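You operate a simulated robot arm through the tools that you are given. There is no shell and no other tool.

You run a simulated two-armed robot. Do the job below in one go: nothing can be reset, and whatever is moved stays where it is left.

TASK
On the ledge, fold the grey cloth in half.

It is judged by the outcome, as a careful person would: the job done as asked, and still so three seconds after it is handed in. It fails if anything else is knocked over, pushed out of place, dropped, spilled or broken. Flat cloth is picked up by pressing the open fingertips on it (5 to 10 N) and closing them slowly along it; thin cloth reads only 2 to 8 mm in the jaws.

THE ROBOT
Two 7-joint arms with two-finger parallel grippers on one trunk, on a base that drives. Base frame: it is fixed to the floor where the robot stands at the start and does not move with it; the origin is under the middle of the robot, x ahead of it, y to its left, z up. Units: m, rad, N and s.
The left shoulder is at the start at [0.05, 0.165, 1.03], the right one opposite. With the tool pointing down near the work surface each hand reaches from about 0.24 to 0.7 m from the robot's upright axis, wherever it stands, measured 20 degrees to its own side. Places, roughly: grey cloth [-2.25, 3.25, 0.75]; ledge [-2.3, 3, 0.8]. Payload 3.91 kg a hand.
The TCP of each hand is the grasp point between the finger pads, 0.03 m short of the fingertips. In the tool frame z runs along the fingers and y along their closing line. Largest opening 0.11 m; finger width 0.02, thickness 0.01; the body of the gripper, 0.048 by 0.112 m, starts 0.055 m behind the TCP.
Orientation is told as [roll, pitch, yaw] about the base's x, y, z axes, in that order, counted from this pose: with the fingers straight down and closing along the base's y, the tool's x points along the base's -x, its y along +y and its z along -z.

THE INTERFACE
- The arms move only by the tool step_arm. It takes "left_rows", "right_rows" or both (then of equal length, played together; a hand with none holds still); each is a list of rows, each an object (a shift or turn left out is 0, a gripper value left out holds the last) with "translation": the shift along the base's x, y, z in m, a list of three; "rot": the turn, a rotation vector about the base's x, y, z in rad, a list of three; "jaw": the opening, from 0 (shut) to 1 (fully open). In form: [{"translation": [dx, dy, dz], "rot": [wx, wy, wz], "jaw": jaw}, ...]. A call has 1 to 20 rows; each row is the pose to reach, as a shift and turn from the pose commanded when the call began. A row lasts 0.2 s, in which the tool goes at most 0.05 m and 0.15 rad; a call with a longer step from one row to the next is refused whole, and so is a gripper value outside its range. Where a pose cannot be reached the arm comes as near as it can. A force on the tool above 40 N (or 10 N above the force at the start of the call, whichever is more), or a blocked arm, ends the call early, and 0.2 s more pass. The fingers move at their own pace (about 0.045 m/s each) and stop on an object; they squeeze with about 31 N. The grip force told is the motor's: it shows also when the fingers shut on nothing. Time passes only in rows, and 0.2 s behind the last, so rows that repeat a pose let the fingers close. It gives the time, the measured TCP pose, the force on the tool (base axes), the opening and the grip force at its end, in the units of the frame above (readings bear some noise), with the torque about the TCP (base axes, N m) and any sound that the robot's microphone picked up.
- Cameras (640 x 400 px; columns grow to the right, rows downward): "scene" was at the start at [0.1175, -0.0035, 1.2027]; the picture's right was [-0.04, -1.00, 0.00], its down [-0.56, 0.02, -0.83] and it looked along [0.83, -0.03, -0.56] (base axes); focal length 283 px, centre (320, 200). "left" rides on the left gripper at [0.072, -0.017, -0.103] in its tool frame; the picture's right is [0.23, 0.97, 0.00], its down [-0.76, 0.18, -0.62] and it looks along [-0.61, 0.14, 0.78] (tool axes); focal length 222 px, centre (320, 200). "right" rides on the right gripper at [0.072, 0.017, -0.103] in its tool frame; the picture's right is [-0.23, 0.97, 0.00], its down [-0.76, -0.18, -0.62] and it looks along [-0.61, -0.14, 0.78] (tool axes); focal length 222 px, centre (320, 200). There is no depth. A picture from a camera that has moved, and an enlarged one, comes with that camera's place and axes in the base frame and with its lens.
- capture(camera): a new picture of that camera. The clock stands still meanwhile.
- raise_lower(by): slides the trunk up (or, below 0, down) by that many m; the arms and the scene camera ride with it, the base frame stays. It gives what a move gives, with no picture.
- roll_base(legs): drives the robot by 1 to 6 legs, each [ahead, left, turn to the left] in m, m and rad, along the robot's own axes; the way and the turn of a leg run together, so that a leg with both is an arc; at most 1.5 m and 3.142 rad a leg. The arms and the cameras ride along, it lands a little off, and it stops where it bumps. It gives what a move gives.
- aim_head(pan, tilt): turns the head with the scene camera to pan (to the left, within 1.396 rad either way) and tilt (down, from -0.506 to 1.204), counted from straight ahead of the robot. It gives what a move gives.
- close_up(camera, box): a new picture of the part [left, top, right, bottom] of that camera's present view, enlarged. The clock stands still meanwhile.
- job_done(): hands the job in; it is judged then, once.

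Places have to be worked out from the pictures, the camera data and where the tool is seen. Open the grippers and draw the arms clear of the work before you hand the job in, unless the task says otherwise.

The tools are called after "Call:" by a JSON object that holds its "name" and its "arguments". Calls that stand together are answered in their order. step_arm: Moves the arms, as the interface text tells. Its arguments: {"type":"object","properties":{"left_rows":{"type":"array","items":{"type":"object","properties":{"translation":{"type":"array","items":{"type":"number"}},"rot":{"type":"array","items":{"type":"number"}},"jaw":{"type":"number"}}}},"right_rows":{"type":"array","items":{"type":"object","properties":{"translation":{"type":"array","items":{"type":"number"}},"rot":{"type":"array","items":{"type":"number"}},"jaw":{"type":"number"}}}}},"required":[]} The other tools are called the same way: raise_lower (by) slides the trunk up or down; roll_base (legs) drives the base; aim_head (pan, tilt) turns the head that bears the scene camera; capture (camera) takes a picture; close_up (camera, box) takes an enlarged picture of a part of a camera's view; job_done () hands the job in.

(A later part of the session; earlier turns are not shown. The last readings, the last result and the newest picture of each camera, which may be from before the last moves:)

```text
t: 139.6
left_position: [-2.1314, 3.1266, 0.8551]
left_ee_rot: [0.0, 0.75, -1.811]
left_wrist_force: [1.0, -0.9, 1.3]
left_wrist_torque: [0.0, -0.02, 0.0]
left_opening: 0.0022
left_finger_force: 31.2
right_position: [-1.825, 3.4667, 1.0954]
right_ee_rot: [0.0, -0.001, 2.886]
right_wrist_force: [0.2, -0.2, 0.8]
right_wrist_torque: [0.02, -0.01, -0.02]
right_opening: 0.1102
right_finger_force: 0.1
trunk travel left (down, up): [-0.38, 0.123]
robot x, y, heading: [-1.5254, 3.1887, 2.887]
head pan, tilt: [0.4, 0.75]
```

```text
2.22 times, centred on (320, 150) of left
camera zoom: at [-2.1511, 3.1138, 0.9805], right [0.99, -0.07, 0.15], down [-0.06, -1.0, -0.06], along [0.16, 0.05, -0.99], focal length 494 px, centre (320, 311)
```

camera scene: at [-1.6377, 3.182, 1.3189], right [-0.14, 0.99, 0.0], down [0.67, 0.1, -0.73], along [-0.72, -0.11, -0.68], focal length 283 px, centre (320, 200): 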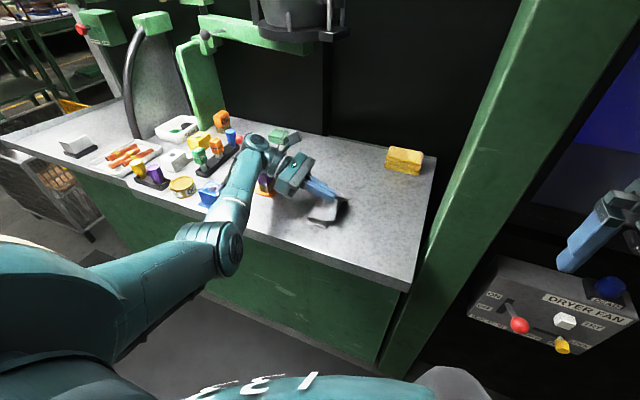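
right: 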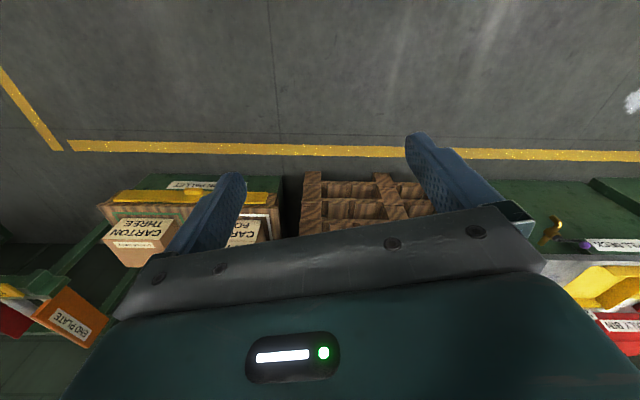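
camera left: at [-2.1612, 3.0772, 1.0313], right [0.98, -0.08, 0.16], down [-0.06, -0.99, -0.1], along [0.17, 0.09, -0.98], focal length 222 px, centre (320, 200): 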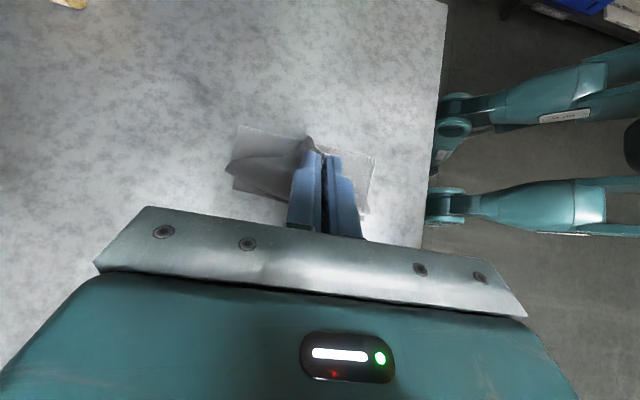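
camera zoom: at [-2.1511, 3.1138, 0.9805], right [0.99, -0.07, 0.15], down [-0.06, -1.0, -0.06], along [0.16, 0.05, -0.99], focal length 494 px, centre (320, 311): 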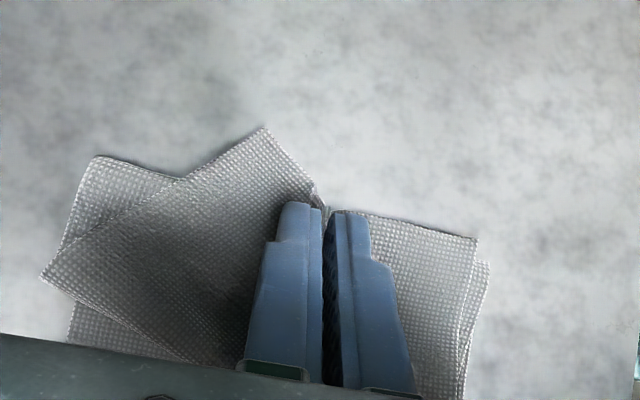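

The strip is fully folded back now; the fold line itself sits where it was. I draw the held edge south along the surface, slightly raised, so the strip unrolls and the top layer straightens, then I look again.

Call:
{"name": "step_arm", "arguments": {"left_rows": [{"translation": [-0.0039, -0.0196, 0.006]}, {"translation": [-0.0078, -0.0392, 0.008]}, {"translation": [-0.0117, -0.0588, 0.008]}, {"translation": [-0.0146, -0.0735, 0.008]}]}}

Call:
{"name": "close_up", "arguments": {"camera": "scene", "box": [180, 120, 400, 280]}}

Call:
{"name": "close_up", "arguments": {"camera": "left", "box": [180, 60, 460, 240]}}

```text
t: 140.6
left_position: [-2.1454, 3.0536, 0.8625]
left_ee_rot: [0.0, 0.752, -1.811]
left_wrist_force: [0.1, 0.0, -0.1]
left_wrist_torque: [-0.02, 0.02, 0.0]
left_opening: 0.0026
left_finger_force: 31.1
right_position: [-1.824, 3.4664, 1.0939]
right_ee_rot: [0.001, 0.002, 2.885]
right_wrist_force: [1.2, -0.3, 0.0]
right_wrist_torque: [0.01, 0.01, -0.01]
right_opening: 0.1101
right_finger_force: 0.1
trunk travel left (down, up): [-0.38, 0.123]
robot x, y, heading: [-1.5259, 3.1843, 2.883]
head pan, tilt: [0.4, 0.75]
```

```text
2.50 times, centred on (290, 200) of scene
camera zoom: at [-1.6377, 3.1818, 1.3189], right [-0.14, 0.99, 0.0], down [0.67, 0.1, -0.73], along [-0.72, -0.11, -0.68], focal length 707 px, centre (395, 200)
```

zoom: 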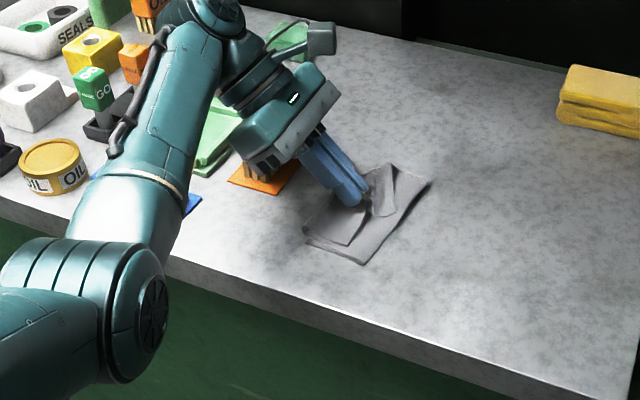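

```text
2.22 times, centred on (320, 150) of left
camera zoom: at [-2.1661, 3.0403, 0.9885], right [0.99, -0.07, 0.16], down [-0.06, -1.0, -0.06], along [0.16, 0.05, -0.99], focal length 494 px, centre (320, 311)
```

zoom: 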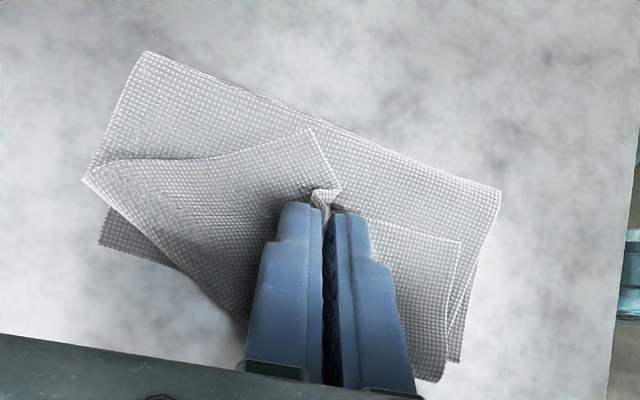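

Dragging pulled the whole cloth about 4 cm south without unrolling, and the peeled fold sits ~3 cm off centre (lower layer ~7 cm, upper ~13 cm). I lift the held edge to about 9 cm and carry it north so more of the lower layer lies down again, setting the fold at mid-cloth, and turn the lean back.

Call:
{"name": "step_arm", "arguments": {"left_rows": [{"translation": [0, 0, 0.03]}, {"translation": [0.002, 0.01, 0.06], "rot": [-0.107, 0.026, 0]}, {"translation": [0.006, 0.03, 0.077], "rot": [-0.213, 0.052, 0]}, {"translation": [0.0105, 0.053, 0.077], "rot": [-0.32, 0.078, 0]}, {"translation": [0.015, 0.0755, 0.077], "rot": [-0.4365, 0.1067, 0]}, {"translation": [0.0192, 0.0966, 0.077], "rot": [-0.4365, 0.1067, 0]}, {"translation": [0.0192, 0.0966, 0.077], "rot": [-0.4365, 0.1067, 0]}]}}

Call:
{"name": "close_up", "arguments": {"camera": "scene", "box": [180, 120, 400, 280]}}

Call:
{"name": "close_up", "arguments": {"camera": "left", "box": [180, 60, 460, 240]}}

```text
t: 142.2
left_position: [-2.1269, 3.1498, 0.9399]
left_ee_rot: [0.0, 0.3, -1.81]
left_wrist_force: [-0.2, 0.6, -0.6]
left_wrist_torque: [0.01, 0.01, 0.01]
left_opening: 0.0023
left_finger_force: 31.0
right_position: [-1.8255, 3.4659, 1.0948]
right_ee_rot: [0.0, 0.0, 2.886]
right_wrist_force: [0.3, -0.2, 0.2]
right_wrist_torque: [-0.02, -0.01, 0.0]
right_opening: 0.1101
right_finger_force: 0.1
trunk travel left (down, up): [-0.38, 0.123]
robot x, y, heading: [-1.5246, 3.1853, 2.888]
head pan, tilt: [0.4, 0.75]
```

```text
2.50 times, centred on (290, 200) of scene
camera zoom: at [-1.6377, 3.1818, 1.3189], right [-0.14, 0.99, 0.0], down [0.67, 0.1, -0.73], along [-0.72, -0.11, -0.68], focal length 707 px, centre (395, 200)
```

zoom: 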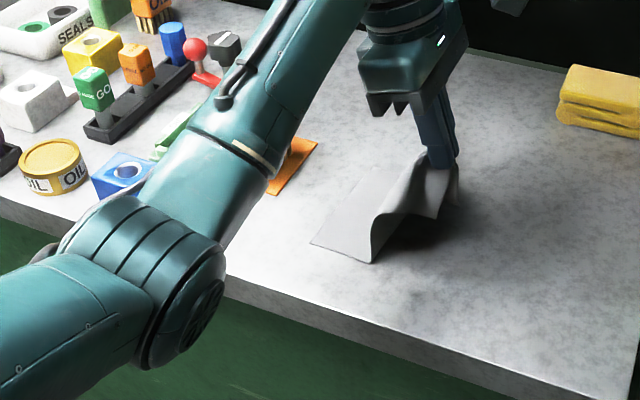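

```text
2.22 times, centred on (320, 150) of left
camera zoom: at [-2.1333, 3.1906, 1.0609], right [1.0, -0.02, 0.07], down [-0.04, -0.93, 0.37], along [0.06, -0.37, -0.93], focal length 494 px, centre (320, 311)
```

zoom: 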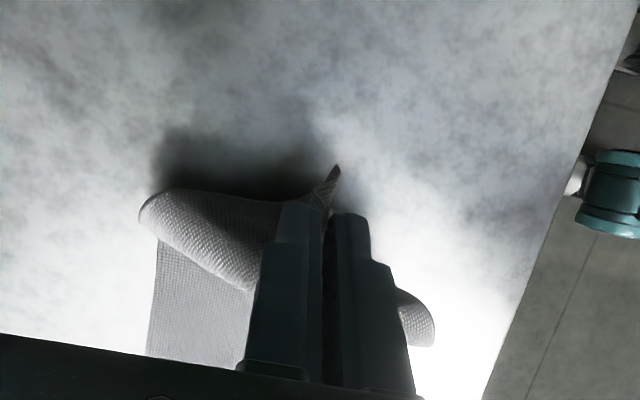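

The cloth bends in a roundish loop, so carrying it high peels too much; a lower path will keep the fold at the middle. I first lay the held edge back north, flat, pulling it gently straight, and then redo the fold on a lower path.

Call:
{"name": "step_arm", "arguments": {"left_rows": [{"translation": [0.004, 0.02, 0.0], "rot": [-0.03, 0.007, 0]}, {"translation": [0.009, 0.045, -0.01], "rot": [-0.06, 0.015, 0]}, {"translation": [0.0135, 0.068, -0.035], "rot": [-0.0873, 0.0213, 0]}, {"translation": [0.0165, 0.083, -0.06], "rot": [-0.0873, 0.0213, 0]}, {"translation": [0.0188, 0.0947, -0.076], "rot": [-0.0873, 0.0213, 0]}, {"translation": [0.0188, 0.0947, -0.082], "rot": [-0.0873, 0.0213, 0]}, {"translation": [0.0188, 0.0947, -0.082], "rot": [-0.0873, 0.0213, 0]}]}}

Call:
{"name": "close_up", "arguments": {"camera": "scene", "box": [180, 120, 400, 280]}}

Call:
{"name": "close_up", "arguments": {"camera": "left", "box": [180, 60, 460, 240]}}

```text
t: 143.8
left_position: [-2.1081, 3.2433, 0.8569]
left_ee_rot: [0.002, 0.209, -1.809]
left_wrist_force: [0.4, 0.1, 0.6]
left_wrist_torque: [-0.01, -0.02, -0.01]
left_opening: 0.0024
left_finger_force: 31.3
right_position: [-1.8244, 3.4665, 1.0947]
right_ee_rot: [0.0, -0.002, 2.885]
right_wrist_force: [0.1, 0.3, -0.3]
right_wrist_torque: [-0.01, -0.03, -0.02]
right_opening: 0.1102
right_finger_force: 0.1
trunk travel left (down, up): [-0.38, 0.123]
robot x, y, heading: [-1.5269, 3.1869, 2.885]
head pan, tilt: [0.4, 0.75]
```

```text
2.50 times, centred on (290, 200) of scene
camera zoom: at [-1.6377, 3.182, 1.3189], right [-0.14, 0.99, 0.0], down [0.67, 0.1, -0.73], along [-0.72, -0.11, -0.68], focal length 707 px, centre (395, 200)
```

zoom: 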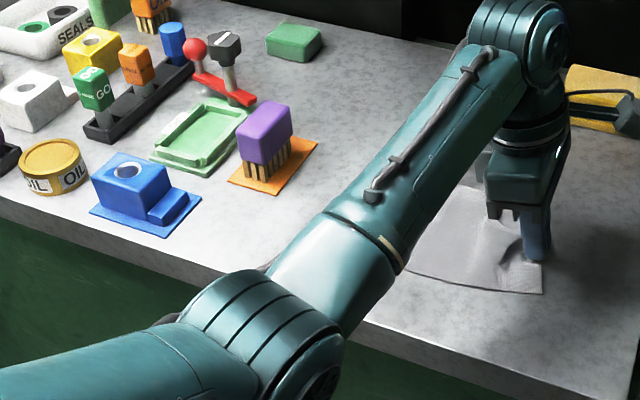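

```text
2.22 times, centred on (320, 150) of left
camera zoom: at [-2.1121, 3.2957, 0.9739], right [1.0, -0.01, 0.05], down [-0.04, -0.89, 0.45], along [0.04, -0.45, -0.89], focal length 494 px, centre (320, 311)
```

zoom: 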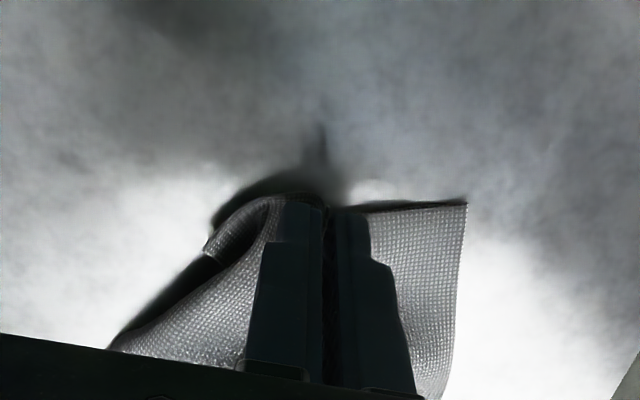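

The cloth is laid back; the near corner C is flat but the far corner B is tucked under. I lift 5 cm to let it unfurl, and set it down with a slight southward motion so the corners land outward.

Call:
{"name": "step_arm", "arguments": {"left_rows": [{"translation": [0.0, 0.0, 0.03]}, {"translation": [0.001, 0.005, 0.055]}, {"translation": [0.003, 0.015, 0.06]}, {"translation": [0.003, 0.015, 0.06]}, {"translation": [0.003, 0.015, 0.06]}, {"translation": [0.002, 0.012, 0.045]}, {"translation": [0.0, 0.003, 0.03]}, {"translation": [-0.002, -0.008, 0.015]}, {"translation": [-0.003, -0.015, 0.003]}, {"translation": [-0.003, -0.015, 0.0]}]}}

Call:
{"name": "close_up", "arguments": {"camera": "scene", "box": [180, 120, 400, 280]}}

Call:
{"name": "close_up", "arguments": {"camera": "left", "box": [180, 60, 460, 240]}}

```text
t: 146.0
left_position: [-2.1117, 3.2286, 0.8568]
left_ee_rot: [-0.001, 0.21, -1.81]
left_wrist_force: [0.1, 0.1, 0.4]
left_wrist_torque: [-0.02, 0.02, 0.03]
left_opening: 0.0024
left_finger_force: 31.1
right_position: [-1.8249, 3.4668, 1.0944]
right_ee_rot: [-0.001, 0.0, 2.886]
right_wrist_force: [0.9, 0.3, 0.0]
right_wrist_torque: [0.01, 0.01, -0.03]
right_opening: 0.1097
right_finger_force: 0.1
trunk travel left (down, up): [-0.38, 0.123]
robot x, y, heading: [-1.5283, 3.1869, 2.89]
head pan, tilt: [0.4, 0.75]
```

```text
2.50 times, centred on (290, 200) of scene
camera zoom: at [-1.6377, 3.182, 1.3189], right [-0.14, 0.99, 0.0], down [0.67, 0.1, -0.73], along [-0.72, -0.11, -0.68], focal length 707 px, centre (395, 200)
```

zoom: 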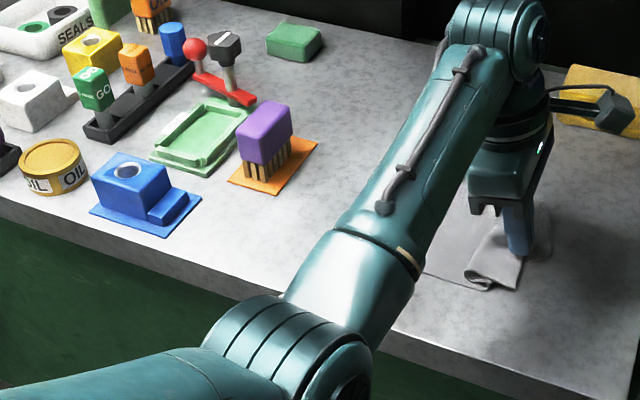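

```text
2.22 times, centred on (320, 150) of left
camera zoom: at [-2.1151, 3.2808, 0.9744], right [1.0, -0.02, 0.05], down [-0.04, -0.89, 0.45], along [0.04, -0.45, -0.89], focal length 494 px, centre (320, 311)
```

zoom: 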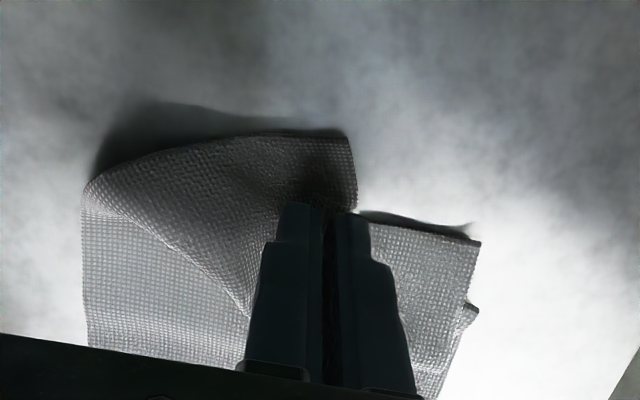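

The corners curl when carried by the middle of the edge, so I let go here and look at how the cloth lies before choosing a better grip at the corners.

Call:
{"name": "step_arm", "arguments": {"left_rows": [{"jaw": 0.1}, {"jaw": 0.2}, {"jaw": 0.3}, {"translation": [0, -0.0, 0.02], "jaw": 0.3}, {"translation": [0, 0, 0.06]}, {"translation": [0.03, -0.02, 0.1]}, {"translation": [0.07, -0.04, 0.12]}, {"translation": [0.11, -0.07, 0.14]}, {"translation": [0.15, -0.1, 0.16]}, {"translation": [0.18, -0.13, 0.18]}, {"translation": [0.21, -0.16, 0.2]}]}}

Call:
{"name": "aim_head", "arguments": {"pan": 0.15, "tilt": 0.7}}

Call:
{"name": "capture", "arguments": {"camera": "scene"}}

Call:
{"name": "close_up", "arguments": {"camera": "scene", "box": [220, 140, 400, 260]}}

```text
refused: row 6 steps farther than a row can; nothing moved
```

```text
t: 146.8
left_position: [-2.1108, 3.229, 0.8576]
left_ee_rot: [0.002, 0.21, -1.809]
left_wrist_force: [0.5, 0.6, 0.6]
left_wrist_torque: [0.01, -0.03, 0.04]
left_opening: 0.0021
left_finger_force: 31.2
right_position: [-1.8256, 3.468, 1.0938]
right_ee_rot: [0.0, 0.0, 2.886]
right_wrist_force: [-0.8, -0.5, -0.2]
right_wrist_torque: [0.0, 0.05, 0.0]
right_opening: 0.1102
right_finger_force: 0.1
trunk travel left (down, up): [-0.38, 0.123]
robot x, y, heading: [-1.5259, 3.1821, 2.886]
head pan, tilt: [0.15, 0.7]
```

```text
taken
camera scene: at [-1.6402, 3.2027, 1.3231], right [0.1, 0.99, 0.0], down [0.64, -0.07, -0.76], along [-0.76, 0.08, -0.64], focal length 283 px, centre (320, 200)
```

scene: 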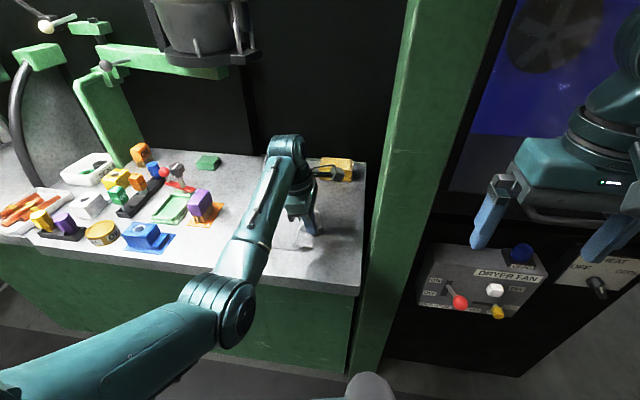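

```text
3.33 times, centred on (310, 200) of scene
camera zoom: at [-1.6402, 3.2027, 1.3231], right [0.1, 0.99, 0.0], down [0.64, -0.07, -0.76], along [-0.76, 0.08, -0.64], focal length 943 px, centre (353, 200)
```

zoom: 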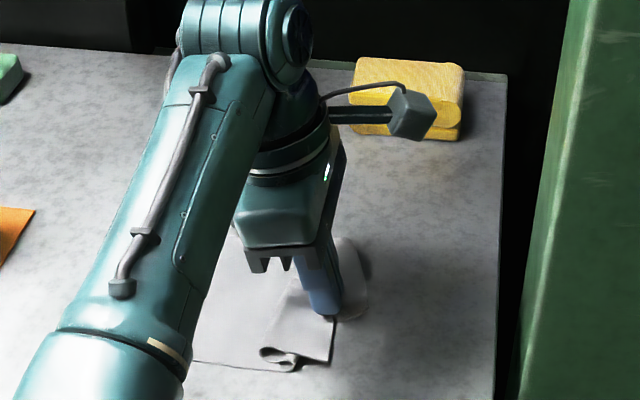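

The call was refused for one long step; I send the release again with shorter steps and retreat up and back.

Call:
{"name": "step_arm", "arguments": {"left_rows": [{"jaw": 0.1}, {"jaw": 0.2}, {"jaw": 0.3}, {"translation": [0, 0, 0.02], "jaw": 0.3}, {"translation": [0, 0, 0.05]}, {"translation": [0.02, -0.01, 0.08]}, {"translation": [0.05, -0.03, 0.1]}, {"translation": [0.08, -0.05, 0.12]}, {"translation": [0.11, -0.07, 0.14]}, {"translation": [0.14, -0.09, 0.16]}, {"translation": [0.17, -0.11, 0.18]}, {"translation": [0.2, -0.13, 0.2]}]}}

Call:
{"name": "capture", "arguments": {"camera": "scene"}}

Call:
{"name": "close_up", "arguments": {"camera": "scene", "box": [220, 140, 400, 260]}}

```text
t: 149.4
left_position: [-1.9101, 3.0978, 1.0572]
left_ee_rot: [0.0, 0.21, -1.81]
left_wrist_force: [-0.3, 0.2, 0.0]
left_wrist_torque: [0.01, -0.02, 0.0]
left_opening: 0.0329
left_finger_force: 0.0
right_position: [-1.8253, 3.4658, 1.0947]
right_ee_rot: [0.0, 0.001, 2.886]
right_wrist_force: [-0.1, 0.0, -0.3]
right_wrist_torque: [0.01, -0.03, -0.04]
right_opening: 0.1102
right_finger_force: 0.1
trunk travel left (down, up): [-0.38, 0.123]
robot x, y, heading: [-1.5274, 3.1865, 2.881]
head pan, tilt: [0.15, 0.7]
```

```text
taken
camera scene: at [-1.6398, 3.2025, 1.3232], right [0.1, 0.99, 0.0], down [0.64, -0.07, -0.77], along [-0.76, 0.08, -0.64], focal length 283 px, centre (320, 200)
```

scene: 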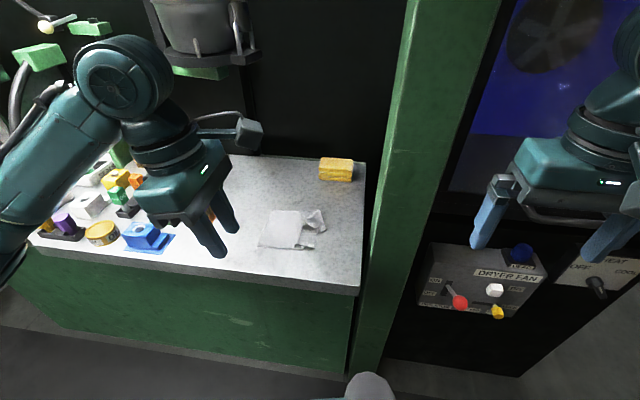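

```text
3.33 times, centred on (310, 200) of scene
camera zoom: at [-1.6398, 3.2025, 1.3232], right [0.1, 0.99, 0.0], down [0.64, -0.07, -0.77], along [-0.76, 0.08, -0.64], focal length 943 px, centre (353, 200)
```

zoom: 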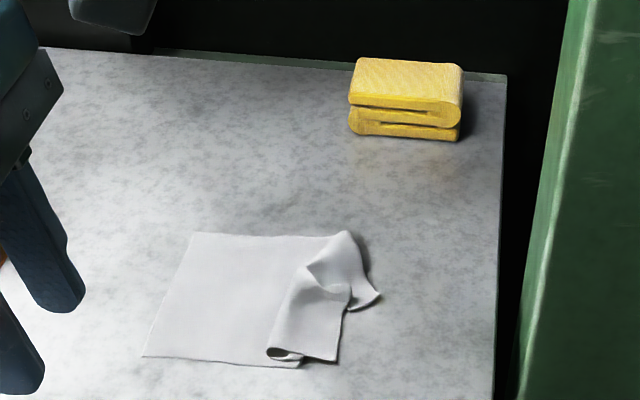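

The cloth's south half is flat; the north end is crumpled. I'll switch to a two-handed grip, one hand near each corner of a long edge. First I raise the trunk for elbow room, turn the left hand back to its default yaw, and shift the base 0.18 m left to centre on the cloth.

Call:
{"name": "raise_lower", "arguments": {"by": 0.12}}

Call:
{"name": "step_arm", "arguments": {"left_rows": [{"rot": [-0.1, 0.0244, 0]}, {"rot": [-0.204, 0.05, 0]}]}}

Call:
{"name": "step_arm", "arguments": {"left_rows": [{"rot": [0, 0, -0.144]}, {"rot": [0, 0, -0.288]}, {"rot": [0, 0, -0.432]}, {"rot": [0, 0, -0.576]}, {"rot": [0, 0, -0.72]}, {"rot": [0, 0, -0.864]}, {"rot": [0, 0, -1.008]}, {"rot": [0, 0, -1.152]}, {"rot": [0, 0, -1.296]}, {"rot": [0, 0, -1.44]}, {"rot": [0, 0, -1.55]}, {"rot": [0, 0, -1.55]}]}}

Call:
{"name": "roll_base", "arguments": {"legs": [[0, 0.18, 0]]}}

Call:
{"name": "aim_head", "arguments": {"pan": 0.0, "tilt": 0.85}}

Call:
{"name": "capture", "arguments": {"camera": "scene"}}

```text
t: 150.9
left_position: [-1.9115, 3.0977, 1.1777]
left_ee_rot: [0.0, 0.211, -1.811]
left_wrist_force: [-0.4, 0.0, -0.2]
left_wrist_torque: [-0.01, -0.02, 0.0]
left_opening: 0.0327
left_finger_force: 0.2
right_position: [-1.8234, 3.4669, 1.2149]
right_ee_rot: [-0.001, 0.0, 2.887]
right_wrist_force: [-0.6, -0.5, 0.2]
right_wrist_torque: [0.0, -0.04, -0.02]
right_opening: 0.1098
right_finger_force: 0.1
trunk travel left (down, up): [-0.5, 0.003]
robot x, y, heading: [-1.5282, 3.1858, 2.886]
head pan, tilt: [0.15, 0.7]
```

```text
t: 151.5
left_position: [-1.9118, 3.0982, 1.1768]
left_ee_rot: [-0.001, -0.001, -1.81]
left_wrist_force: [-0.4, -0.3, -0.1]
left_wrist_torque: [0.02, -0.01, -0.02]
left_opening: 0.033
left_finger_force: 0.0
right_position: [-1.8244, 3.4677, 1.2135]
right_ee_rot: [0.001, 0.001, 2.884]
right_wrist_force: [1.2, 0.3, -0.3]
right_wrist_torque: [0.0, 0.0, 0.01]
right_opening: 0.1099
right_finger_force: 0.0
trunk travel left (down, up): [-0.5, 0.003]
robot x, y, heading: [-1.5278, 3.1853, 2.89]
head pan, tilt: [0.15, 0.7]
```

```text
t: 154.1
left_position: [-1.912, 3.0996, 1.1777]
left_ee_rot: [0.0, -0.001, 2.922]
left_wrist_force: [0.0, 0.5, -0.4]
left_wrist_torque: [0.0, 0.01, 0.0]
left_opening: 0.0331
left_finger_force: 0.0
right_position: [-1.8243, 3.4663, 1.2143]
right_ee_rot: [-0.001, -0.001, 2.884]
right_wrist_force: [-1.2, 0.1, 0.2]
right_wrist_torque: [-0.03, -0.02, 0.02]
right_opening: 0.11
right_finger_force: 0.1
trunk travel left (down, up): [-0.5, 0.003]
robot x, y, heading: [-1.526, 3.1905, 2.89]
head pan, tilt: [0.15, 0.7]
```

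```text
t: 156.3
left_position: [-1.9573, 2.925, 1.1773]
left_ee_rot: [0.0, 0.0, 2.921]
left_wrist_force: [0.1, -1.1, 0.0]
left_wrist_torque: [0.03, -0.01, 0.02]
left_opening: 0.0331
left_finger_force: 0.0
right_position: [-1.8694, 3.2929, 1.2147]
right_ee_rot: [0.0, 0.001, 2.884]
right_wrist_force: [0.4, -0.3, 0.4]
right_wrist_torque: [0.01, -0.02, -0.01]
right_opening: 0.1103
right_finger_force: 0.1
trunk travel left (down, up): [-0.5, 0.003]
robot x, y, heading: [-1.5733, 3.0116, 2.885]
head pan, tilt: [0.15, 0.7]
```

```text
t: 157.0
left_position: [-1.9563, 2.9249, 1.176]
left_ee_rot: [0.002, 0.0, 2.921]
left_wrist_force: [-0.2, 0.7, -0.2]
left_wrist_torque: [-0.04, -0.01, 0.04]
left_opening: 0.033
left_finger_force: 0.1
right_position: [-1.8698, 3.2922, 1.2157]
right_ee_rot: [0.0, 0.001, 2.883]
right_wrist_force: [0.7, 0.1, -0.4]
right_wrist_torque: [0.01, 0.01, 0.0]
right_opening: 0.1099
right_finger_force: 0.0
trunk travel left (down, up): [-0.5, 0.003]
robot x, y, heading: [-1.5716, 3.0126, 2.883]
head pan, tilt: [0.0, 0.85]
```

```text
taken
camera scene: at [-1.677, 3.0391, 1.4309], right [0.25, 0.97, 0.0], down [0.73, -0.19, -0.66], along [-0.64, 0.17, -0.75], focal length 283 px, centre (320, 200)
```

scene: 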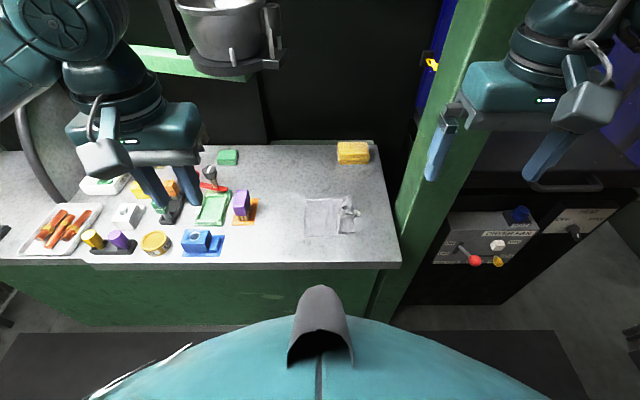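

Good view from above now. I zoom on the cloth.

Call:
{"name": "close_up", "arguments": {"camera": "scene", "box": [280, 170, 390, 250]}}

```text
5.00 times, centred on (335, 210) of scene
camera zoom: at [-1.677, 3.0391, 1.4309], right [0.25, 0.97, 0.0], down [0.73, -0.19, -0.66], along [-0.64, 0.17, -0.75], focal length 1415 px, centre (245, 150)
```

zoom: 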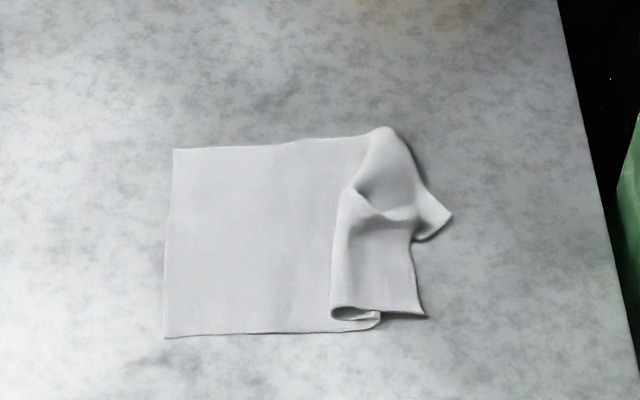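

The body is flat with A(-2.21,3.14) and D(-2.08,3.10); the north end has a pleat and crumple. First I'll press the left fingertips on the flat part and slide the cloth about 5 cm south, giving room from the post, so I bring the left hand above it.

Call:
{"name": "step_arm", "arguments": {"left_rows": [{"translation": [-0.018, 0.023, -0.027], "rot": [0, 0, -0.038]}, {"translation": [-0.037, 0.046, -0.055], "rot": [0, 0, -0.038]}, {"translation": [-0.055, 0.069, -0.083], "rot": [0, 0, -0.038]}, {"translation": [-0.074, 0.092, -0.11], "rot": [0, 0, -0.038]}, {"translation": [-0.092, 0.115, -0.138], "rot": [0, 0, -0.038]}, {"translation": [-0.11, 0.138, -0.166], "rot": [0, 0, -0.038]}, {"translation": [-0.129, 0.161, -0.193], "rot": [0, 0, -0.038]}, {"translation": [-0.147, 0.184, -0.22], "rot": [0, 0, -0.038]}, {"translation": [-0.166, 0.207, -0.248], "rot": [0, 0, -0.038]}, {"translation": [-0.184, 0.23, -0.276], "rot": [0, 0, -0.038]}, {"translation": [-0.184, 0.23, -0.296], "rot": [0, 0, -0.038]}]}}

Call:
{"name": "capture", "arguments": {"camera": "scene"}}

Call:
{"name": "capture", "arguments": {"camera": "left"}}

```text
t: 159.4
left_position: [-2.1382, 3.15, 0.883]
left_ee_rot: [-0.002, -0.002, 2.882]
left_wrist_force: [-1.0, -0.3, -0.4]
left_wrist_torque: [0.08, -0.04, 0.01]
left_opening: 0.0328
left_finger_force: 0.1
left hand out of reach, approached as far as the arm can: row 11
right_position: [-1.8709, 3.2914, 1.2144]
right_ee_rot: [-0.002, 0.001, 2.883]
right_wrist_force: [-0.7, 0.0, -0.6]
right_wrist_torque: [0.01, -0.01, 0.0]
right_opening: 0.1099
right_finger_force: 0.1
trunk travel left (down, up): [-0.5, 0.003]
robot x, y, heading: [-1.576, 3.0117, 2.89]
head pan, tilt: [0.0, 0.85]
```

```text
taken
camera scene: at [-1.678, 3.0373, 1.4308], right [0.25, 0.97, 0.0], down [0.73, -0.19, -0.66], along [-0.64, 0.17, -0.75], focal length 283 px, centre (320, 200)
```

scene: 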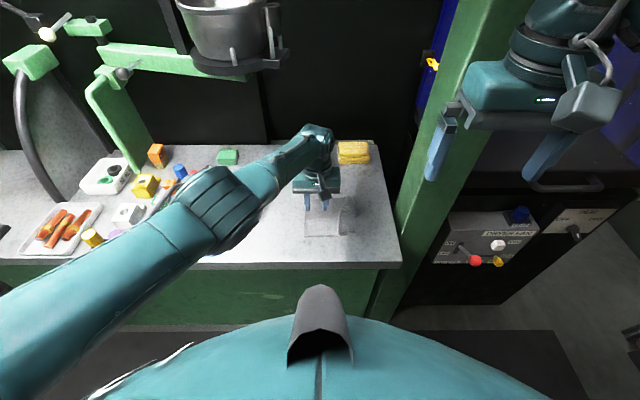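

```text
taken
camera left: at [-2.0628, 3.1473, 0.987], right [-0.03, -1.0, 0.0], down [-0.78, 0.02, 0.62], along [-0.62, 0.02, -0.78], focal length 222 px, centre (320, 200)
```

left: 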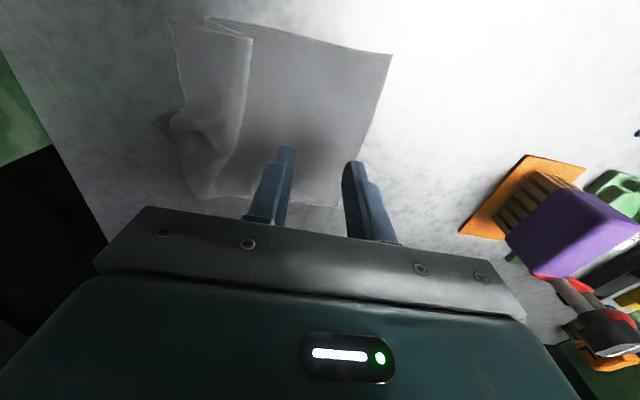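

With the trunk this high the arm is at its reach limit. I lift the hand 0.13 m, lower the trunk by 0.13 m, and continue from there.

Call:
{"name": "step_arm", "arguments": {"left_rows": [{"translation": [0.005, 0, 0.04]}, {"translation": [0.005, 0, 0.08]}, {"translation": [0.005, 0, 0.12]}, {"translation": [0.005, 0, 0.15]}]}}

Call:
{"name": "raise_lower", "arguments": {"by": -0.15}}

Call:
{"name": "capture", "arguments": {"camera": "scene"}}

```text
t: 160.4
left_position: [-2.13, 3.1499, 1.0343]
left_ee_rot: [0.002, -0.001, 2.883]
left_wrist_force: [0.5, 0.2, 1.1]
left_wrist_torque: [0.0, 0.01, -0.01]
left_opening: 0.0331
left_finger_force: 0.2
right_position: [-1.8695, 3.2926, 1.2161]
right_ee_rot: [-0.002, -0.001, 2.884]
right_wrist_force: [-0.1, -0.6, 0.9]
right_wrist_torque: [0.03, 0.03, -0.02]
right_opening: 0.11
right_finger_force: 0.0
trunk travel left (down, up): [-0.5, 0.003]
robot x, y, heading: [-1.5725, 3.0083, 2.88]
head pan, tilt: [0.0, 0.85]
```

```text
t: 162.2
left_position: [-2.1304, 3.1501, 0.8838]
left_ee_rot: [0.001, 0.001, 2.883]
left_wrist_force: [0.4, -1.1, 0.0]
left_wrist_torque: [-0.01, -0.03, -0.01]
left_opening: 0.0331
left_finger_force: 0.1
right_position: [-1.87, 3.2932, 1.0646]
right_ee_rot: [0.0, 0.0, 2.883]
right_wrist_force: [0.4, 0.0, -0.5]
right_wrist_torque: [0.01, 0.01, -0.02]
right_opening: 0.1098
right_finger_force: 0.2
trunk travel left (down, up): [-0.35, 0.153]
robot x, y, heading: [-1.5724, 3.0156, 2.884]
head pan, tilt: [0.0, 0.85]
```

```text
taken
camera scene: at [-1.6768, 3.039, 1.2809], right [0.25, 0.97, 0.0], down [0.73, -0.19, -0.66], along [-0.64, 0.17, -0.75], focal length 283 px, centre (320, 200)
```

scene: 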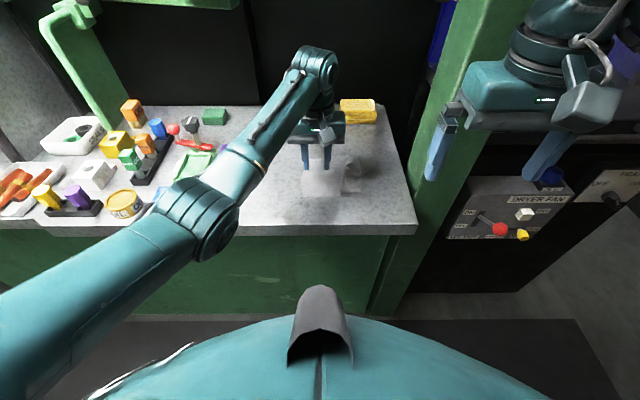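

Now within reach. I lower the tips onto the flat part of the cloth gently.

Call:
{"name": "step_arm", "arguments": {"left_rows": [{"translation": [0, 0, -0.015]}, {"translation": [0, 0, -0.028]}, {"translation": [0, 0, -0.0325]}]}}

```text
t: 162.9
left_position: [-2.1295, 3.1494, 0.8511]
left_ee_rot: [0.0, 0.001, 2.883]
left_wrist_force: [0.5, 0.4, 4.6]
left_wrist_torque: [-0.08, 0.03, 0.01]
left_opening: 0.0328
left_finger_force: 0.0
right_position: [-1.8697, 3.2927, 1.0656]
right_ee_rot: [0.0, -0.001, 2.885]
right_wrist_force: [0.5, 0.1, 0.7]
right_wrist_torque: [-0.02, -0.01, 0.0]
right_opening: 0.1097
right_finger_force: 0.1
trunk travel left (down, up): [-0.35, 0.153]
robot x, y, heading: [-1.572, 3.0117, 2.884]
head pan, tilt: [0.0, 0.85]
```

4.6 N of contact. I drag the cloth 5.5 cm south with the tips.

Call:
{"name": "step_arm", "arguments": {"left_rows": [{"translation": [-0.0025, -0.0097, -0.001]}, {"translation": [-0.005, -0.0194, -0.001]}, {"translation": [-0.0075, -0.029, -0.001]}, {"translation": [-0.01, -0.0387, -0.001]}, {"translation": [-0.0138, -0.0532, -0.001]}, {"translation": [-0.0138, -0.0532, 0.03]}, {"translation": [-0.0138, -0.0532, 0.07]}, {"translation": [0.01, -0.07, 0.11]}, {"translation": [0.03, -0.09, 0.15]}, {"translation": [0.05, -0.11, 0.19]}, {"translation": [0.07, -0.14, 0.22]}]}}

Call:
{"name": "close_up", "arguments": {"camera": "scene", "box": [240, 110, 420, 230]}}

```text
t: 165.3
left_position: [-2.0603, 3.0091, 1.0707]
left_ee_rot: [0.001, 0.0, 2.884]
left_wrist_force: [-0.2, 0.4, 0.6]
left_wrist_torque: [0.02, 0.05, 0.03]
left_opening: 0.0328
left_finger_force: 0.1
right_position: [-1.8701, 3.2923, 1.0646]
right_ee_rot: [0.001, 0.0, 2.883]
right_wrist_force: [-0.3, 0.3, 0.5]
right_wrist_torque: [-0.01, 0.0, -0.03]
right_opening: 0.1099
right_finger_force: 0.2
trunk travel left (down, up): [-0.35, 0.153]
robot x, y, heading: [-1.5711, 3.014, 2.881]
head pan, tilt: [0.0, 0.85]
```

```text
3.33 times, centred on (330, 170) of scene
camera zoom: at [-1.6766, 3.0385, 1.2809], right [0.25, 0.97, 0.0], down [0.73, -0.19, -0.66], along [-0.64, 0.17, -0.75], focal length 943 px, centre (287, 300)
```

zoom: 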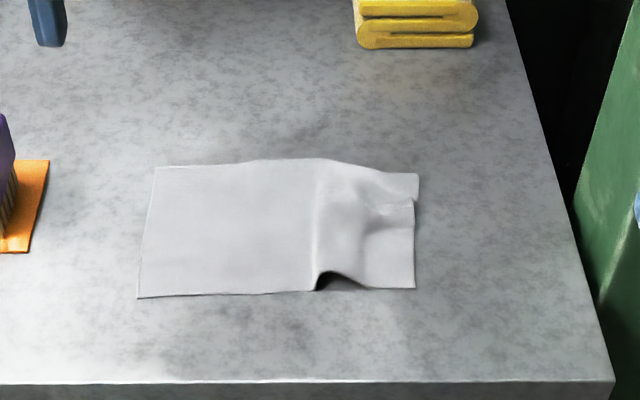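

Dragging straightened the cloth almost completely: corners now near A(-2.22,3.08), B(-2.17,3.27), C(-2.06,3.23), D(-2.10,3.05). I move the base 6 cm closer for reach, then make one more small drag to smooth out the remaining bulge.

Call:
{"name": "roll_base", "arguments": {"legs": [[0.06, 0, 0]]}}

Call:
{"name": "close_up", "arguments": {"camera": "scene", "box": [240, 110, 420, 230]}}

```text
t: 166.3
left_position: [-2.1185, 3.0242, 1.0704]
left_ee_rot: [0.0, 0.0, 2.883]
left_wrist_force: [-0.1, 0.2, 0.9]
left_wrist_torque: [0.01, -0.06, 0.02]
left_opening: 0.033
left_finger_force: 0.1
right_position: [-1.9293, 3.3081, 1.0646]
right_ee_rot: [0.001, 0.001, 2.886]
right_wrist_force: [-0.5, 0.6, -0.1]
right_wrist_torque: [-0.01, -0.03, 0.01]
right_opening: 0.1102
right_finger_force: 0.1
trunk travel left (down, up): [-0.35, 0.153]
robot x, y, heading: [-1.6299, 3.0294, 2.883]
head pan, tilt: [0.0, 0.85]
```

```text
3.33 times, centred on (330, 170) of scene
camera zoom: at [-1.7355, 3.0544, 1.2808], right [0.25, 0.97, 0.0], down [0.73, -0.19, -0.66], along [-0.64, 0.17, -0.75], focal length 943 px, centre (287, 300)
```

zoom: 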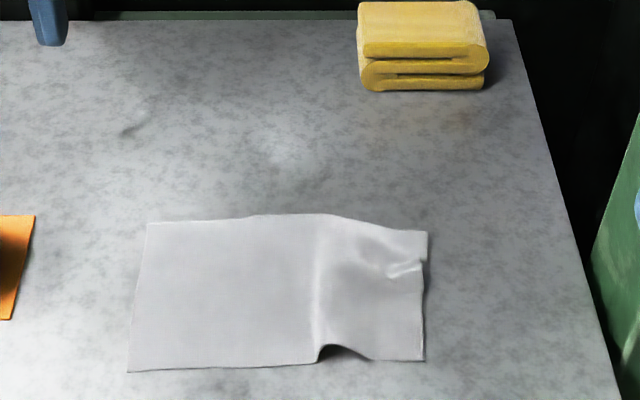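

I bring the left tips down at about (-2.12, 3.127), press lightly and drag 2.2 cm south to take out the bulge, then lift away.

Call:
{"name": "step_arm", "arguments": {"left_rows": [{"translation": [0, 0.03, -0.035]}, {"translation": [0, 0.06, -0.07]}, {"translation": [-0.001, 0.09, -0.105]}, {"translation": [-0.0015, 0.103, -0.145]}, {"translation": [-0.0015, 0.103, -0.185]}, {"translation": [-0.0015, 0.103, -0.21]}, {"translation": [-0.0015, 0.103, -0.2195]}, {"translation": [-0.003, 0.096, -0.22]}, {"translation": [-0.0045, 0.089, -0.22]}, {"translation": [-0.006, 0.081, -0.22]}, {"translation": [-0.006, 0.081, -0.19]}, {"translation": [-0.006, 0.081, -0.15]}, {"translation": [0.0, 0.06, -0.11]}, {"translation": [0.0, 0.03, -0.08]}, {"translation": [0.0, 0.0, -0.05]}, {"translation": [0.0, -0.03, -0.02]}, {"translation": [0.0, -0.03, 0.0]}]}}

Call:
{"name": "close_up", "arguments": {"camera": "scene", "box": [240, 110, 420, 230]}}

```text
t: 169.9
left_position: [-2.1185, 2.9949, 1.0712]
left_ee_rot: [-0.001, 0.001, 2.884]
left_wrist_force: [1.4, -1.0, 0.4]
left_wrist_torque: [0.02, 0.01, 0.0]
left_opening: 0.033
left_finger_force: 0.0
right_position: [-1.9278, 3.307, 1.064]
right_ee_rot: [0.001, 0.0, 2.886]
right_wrist_force: [-0.1, 0.4, 0.1]
right_wrist_torque: [0.01, 0.04, 0.01]
right_opening: 0.1102
right_finger_force: 0.0
trunk travel left (down, up): [-0.35, 0.153]
robot x, y, heading: [-1.6335, 3.0282, 2.888]
head pan, tilt: [0.0, 0.85]
```

```text
3.33 times, centred on (330, 170) of scene
camera zoom: at [-1.7346, 3.0544, 1.2809], right [0.25, 0.97, 0.0], down [0.73, -0.19, -0.66], along [-0.64, 0.17, -0.75], focal length 943 px, centre (287, 300)
```

zoom: 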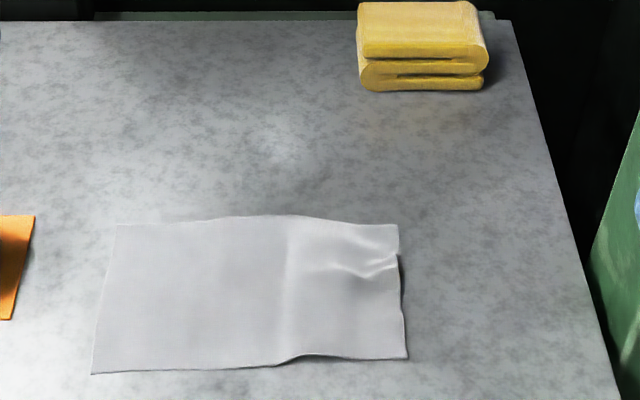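

The cloth is now flat. Corners: A(-2.227,3.061), B(-2.178,3.253), C(-2.063,3.219), D(-2.099,3.028). I'll fold the far edge AB over to the near edge CD with both hands, so I bring the left hand above A's side and the right above B's side, jaws 3 cm open, leaning 0.35 rad toward me.

Call:
{"name": "step_arm", "arguments": {"left_rows": [{"translation": [-0.0102, 0.0097, -0.0157], "jaw": 0.28}, {"translation": [-0.0205, 0.0194, -0.0313]}, {"translation": [-0.0307, 0.0291, -0.047]}, {"translation": [-0.041, 0.0388, -0.0627]}, {"translation": [-0.0512, 0.0485, -0.0783], "rot": [0.0225, 0.087, 0]}, {"translation": [-0.0615, 0.0582, -0.094], "rot": [0.045, 0.174, 0]}, {"translation": [-0.0717, 0.0679, -0.1097], "rot": [0.0675, 0.261, 0]}, {"translation": [-0.082, 0.0776, -0.1253], "rot": [0.0875, 0.339, 0]}, {"translation": [-0.0922, 0.0873, -0.141], "rot": [0.0875, 0.339, 0]}], "right_rows": [{"translation": [-0.012, -0.045, 0], "jaw": 0.28}, {"translation": [-0.024, -0.09, 0]}, {"translation": [-0.035, -0.1355, 0]}, {"translation": [-0.075, -0.125, -0.02]}, {"translation": [-0.115, -0.115, -0.045], "rot": [0.0225, 0.087, 0]}, {"translation": [-0.153, -0.1045, -0.07], "rot": [0.045, 0.174, 0]}, {"translation": [-0.19, -0.095, -0.097], "rot": [0.0675, 0.261, 0]}, {"translation": [-0.222, -0.087, -0.12], "rot": [0.0875, 0.339, 0]}, {"translation": [-0.246, -0.081, -0.134], "rot": [0.0875, 0.339, 0]}]}}

Call:
{"name": "capture", "arguments": {"camera": "scene"}}

Call:
{"name": "capture", "arguments": {"camera": "left"}}

Call:
{"name": "capture", "arguments": {"camera": "right"}}

```text
t: 171.9
left_position: [-2.2111, 3.0815, 0.9296]
left_ee_rot: [0.002, -0.35, 2.884]
left_wrist_force: [0.0, -0.3, 0.3]
left_wrist_torque: [-0.02, 0.02, -0.02]
left_opening: 0.0306
left_finger_force: 0.0
right_position: [-2.1736, 3.2261, 0.9302]
right_ee_rot: [-0.001, -0.35, 2.886]
right_wrist_force: [-0.3, 0.3, 0.5]
right_wrist_torque: [0.01, -0.01, -0.01]
right_opening: 0.0308
right_finger_force: 0.0
trunk travel left (down, up): [-0.35, 0.153]
robot x, y, heading: [-1.6297, 3.0279, 2.889]
head pan, tilt: [0.0, 0.85]
```

```text
taken
camera scene: at [-1.7351, 3.0543, 1.2809], right [0.25, 0.97, 0.0], down [0.73, -0.19, -0.66], along [-0.64, 0.17, -0.75], focal length 283 px, centre (320, 200)
```

scene: 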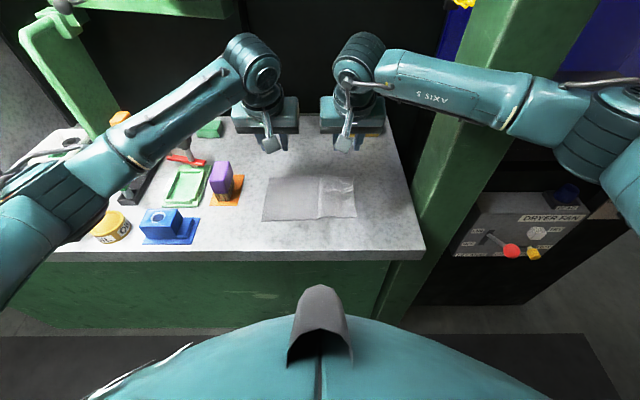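

```text
taken
camera left: at [-2.1059, 3.072, 1.0026], right [-0.04, -1.0, -0.08], down [-0.53, -0.04, 0.85], along [-0.85, 0.08, -0.53], focal length 222 px, centre (320, 200)
```

left: 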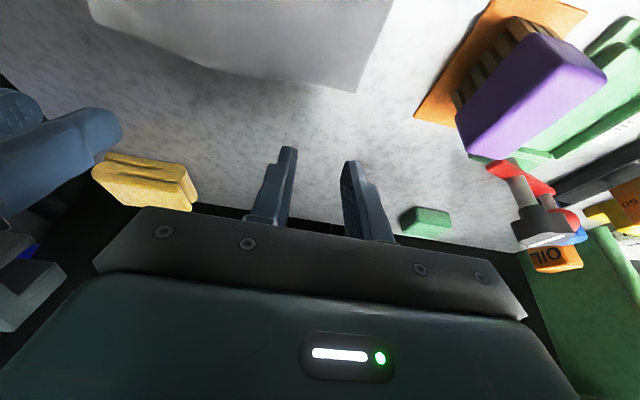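

```text
taken
camera right: at [-2.078, 3.1843, 1.0015], right [-0.45, -0.89, 0.08], down [-0.44, 0.3, 0.85], along [-0.78, 0.35, -0.53], focal length 222 px, centre (320, 200)
```

right: 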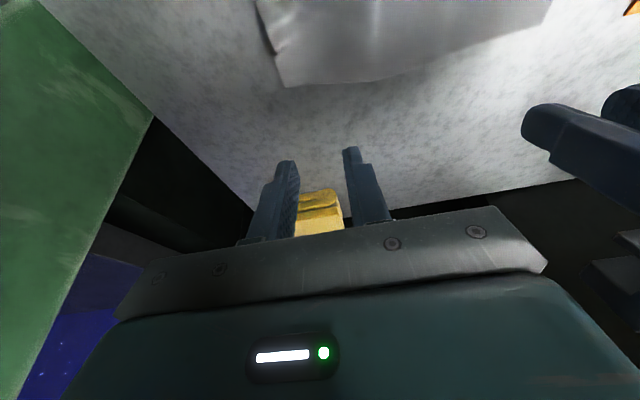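

Both hands are clear of each other, the post and the yellow cloth, and the hand cameras confirm A and B. I lower both onto the edge with a 4 mm shift toward me.

Call:
{"name": "step_arm", "arguments": {"left_rows": [{"translation": [0.002, 0, -0.03]}, {"translation": [0.004, -0.001, -0.06]}, {"translation": [0.004, -0.001, -0.073]}, {"translation": [0.004, -0.001, -0.078]}], "right_rows": [{"translation": [0.002, 0, -0.03]}, {"translation": [0.004, -0.001, -0.06]}, {"translation": [0.004, -0.001, -0.073]}, {"translation": [0.004, -0.001, -0.078]}]}}

Call:
{"name": "close_up", "arguments": {"camera": "left", "box": [180, 40, 460, 240]}}

Call:
{"name": "close_up", "arguments": {"camera": "right", "box": [180, 40, 460, 240]}}

```text
t: 172.9
left_position: [-2.207, 3.0813, 0.8538]
left_ee_rot: [0.001, -0.351, 2.883]
left_wrist_force: [-0.2, -0.7, 5.9]
left_wrist_torque: [-0.05, 0.0, 0.0]
left_opening: 0.0307
left_finger_force: 0.1
right_position: [-2.17, 3.2253, 0.8529]
right_ee_rot: [0.004, -0.351, 2.883]
right_wrist_force: [0.5, 0.8, 1.4]
right_wrist_torque: [-0.01, 0.0, 0.0]
right_opening: 0.0309
right_finger_force: 0.0
trunk travel left (down, up): [-0.35, 0.153]
robot x, y, heading: [-1.6315, 3.0273, 2.89]
head pan, tilt: [0.0, 0.85]
```

```text
2.00 times, centred on (320, 140) of left
camera zoom: at [-2.1016, 3.0704, 0.9257], right [-0.04, -1.0, -0.08], down [-0.53, -0.04, 0.85], along [-0.85, 0.08, -0.52], focal length 444 px, centre (320, 320)
```

zoom: 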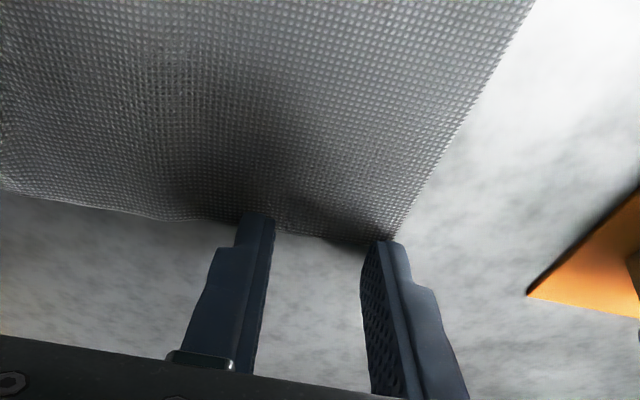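

```text
2.00 times, centred on (320, 140) of right
camera zoom: at [-2.0729, 3.183, 0.9252], right [-0.45, -0.89, 0.08], down [-0.44, 0.3, 0.85], along [-0.78, 0.35, -0.53], focal length 444 px, centre (320, 320)
```

zoom: 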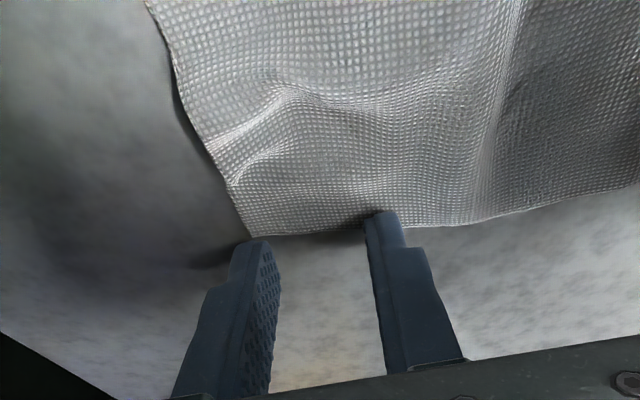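

The tips only just reach the edge: I lift 1 cm, shift both about 9 mm toward me and 9 mm inward from the corners, and lower again.

Call:
{"name": "step_arm", "arguments": {"left_rows": [{"translation": [0, 0, 0.012]}, {"translation": [0.011, 0.0064, 0.012]}, {"translation": [0.011, 0.0064, 0.003]}, {"translation": [0.011, 0.0064, -0.0015]}], "right_rows": [{"translation": [0, 0, 0.012]}, {"translation": [0.0062, -0.012, 0.012]}, {"translation": [0.0062, -0.012, 0.002]}, {"translation": [0.0062, -0.012, -0.003]}]}}

Call:
{"name": "close_up", "arguments": {"camera": "left", "box": [180, 40, 460, 240]}}

Call:
{"name": "close_up", "arguments": {"camera": "right", "box": [180, 40, 460, 240]}}

```text
t: 173.9
left_position: [-2.1957, 3.0879, 0.8532]
left_ee_rot: [0.001, -0.356, 2.886]
left_wrist_force: [-0.4, -0.7, 8.6]
left_wrist_torque: [-0.06, 0.05, -0.01]
left_opening: 0.0306
left_finger_force: 0.0
right_position: [-2.1632, 3.2141, 0.8531]
right_ee_rot: [0.003, -0.354, 2.884]
right_wrist_force: [1.5, 0.9, 10.0]
right_wrist_torque: [0.19, -0.09, -0.03]
right_opening: 0.0309
right_finger_force: 0.1
trunk travel left (down, up): [-0.35, 0.153]
robot x, y, heading: [-1.6306, 3.0266, 2.882]
head pan, tilt: [0.0, 0.85]
```

```text
2.00 times, centred on (320, 140) of left
camera zoom: at [-2.0902, 3.077, 0.9252], right [-0.04, -1.0, -0.08], down [-0.53, -0.04, 0.85], along [-0.85, 0.08, -0.52], focal length 444 px, centre (320, 320)
```

zoom: 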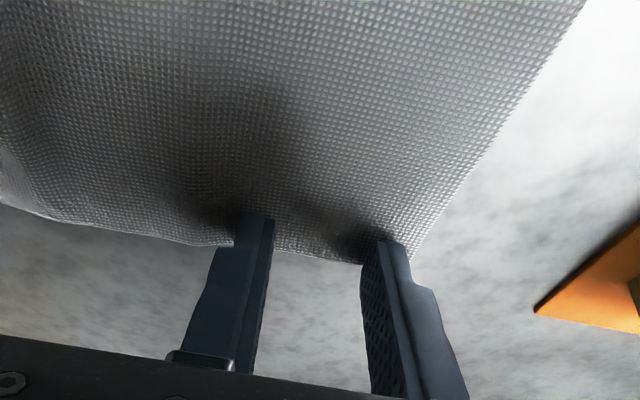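

```text
2.00 times, centred on (320, 140) of right
camera zoom: at [-2.0671, 3.1709, 0.9245], right [-0.45, -0.89, 0.08], down [-0.44, 0.3, 0.85], along [-0.78, 0.35, -0.52], focal length 444 px, centre (320, 320)
```

zoom: 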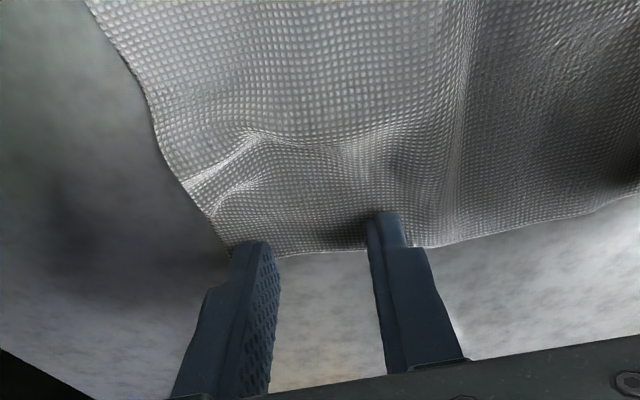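

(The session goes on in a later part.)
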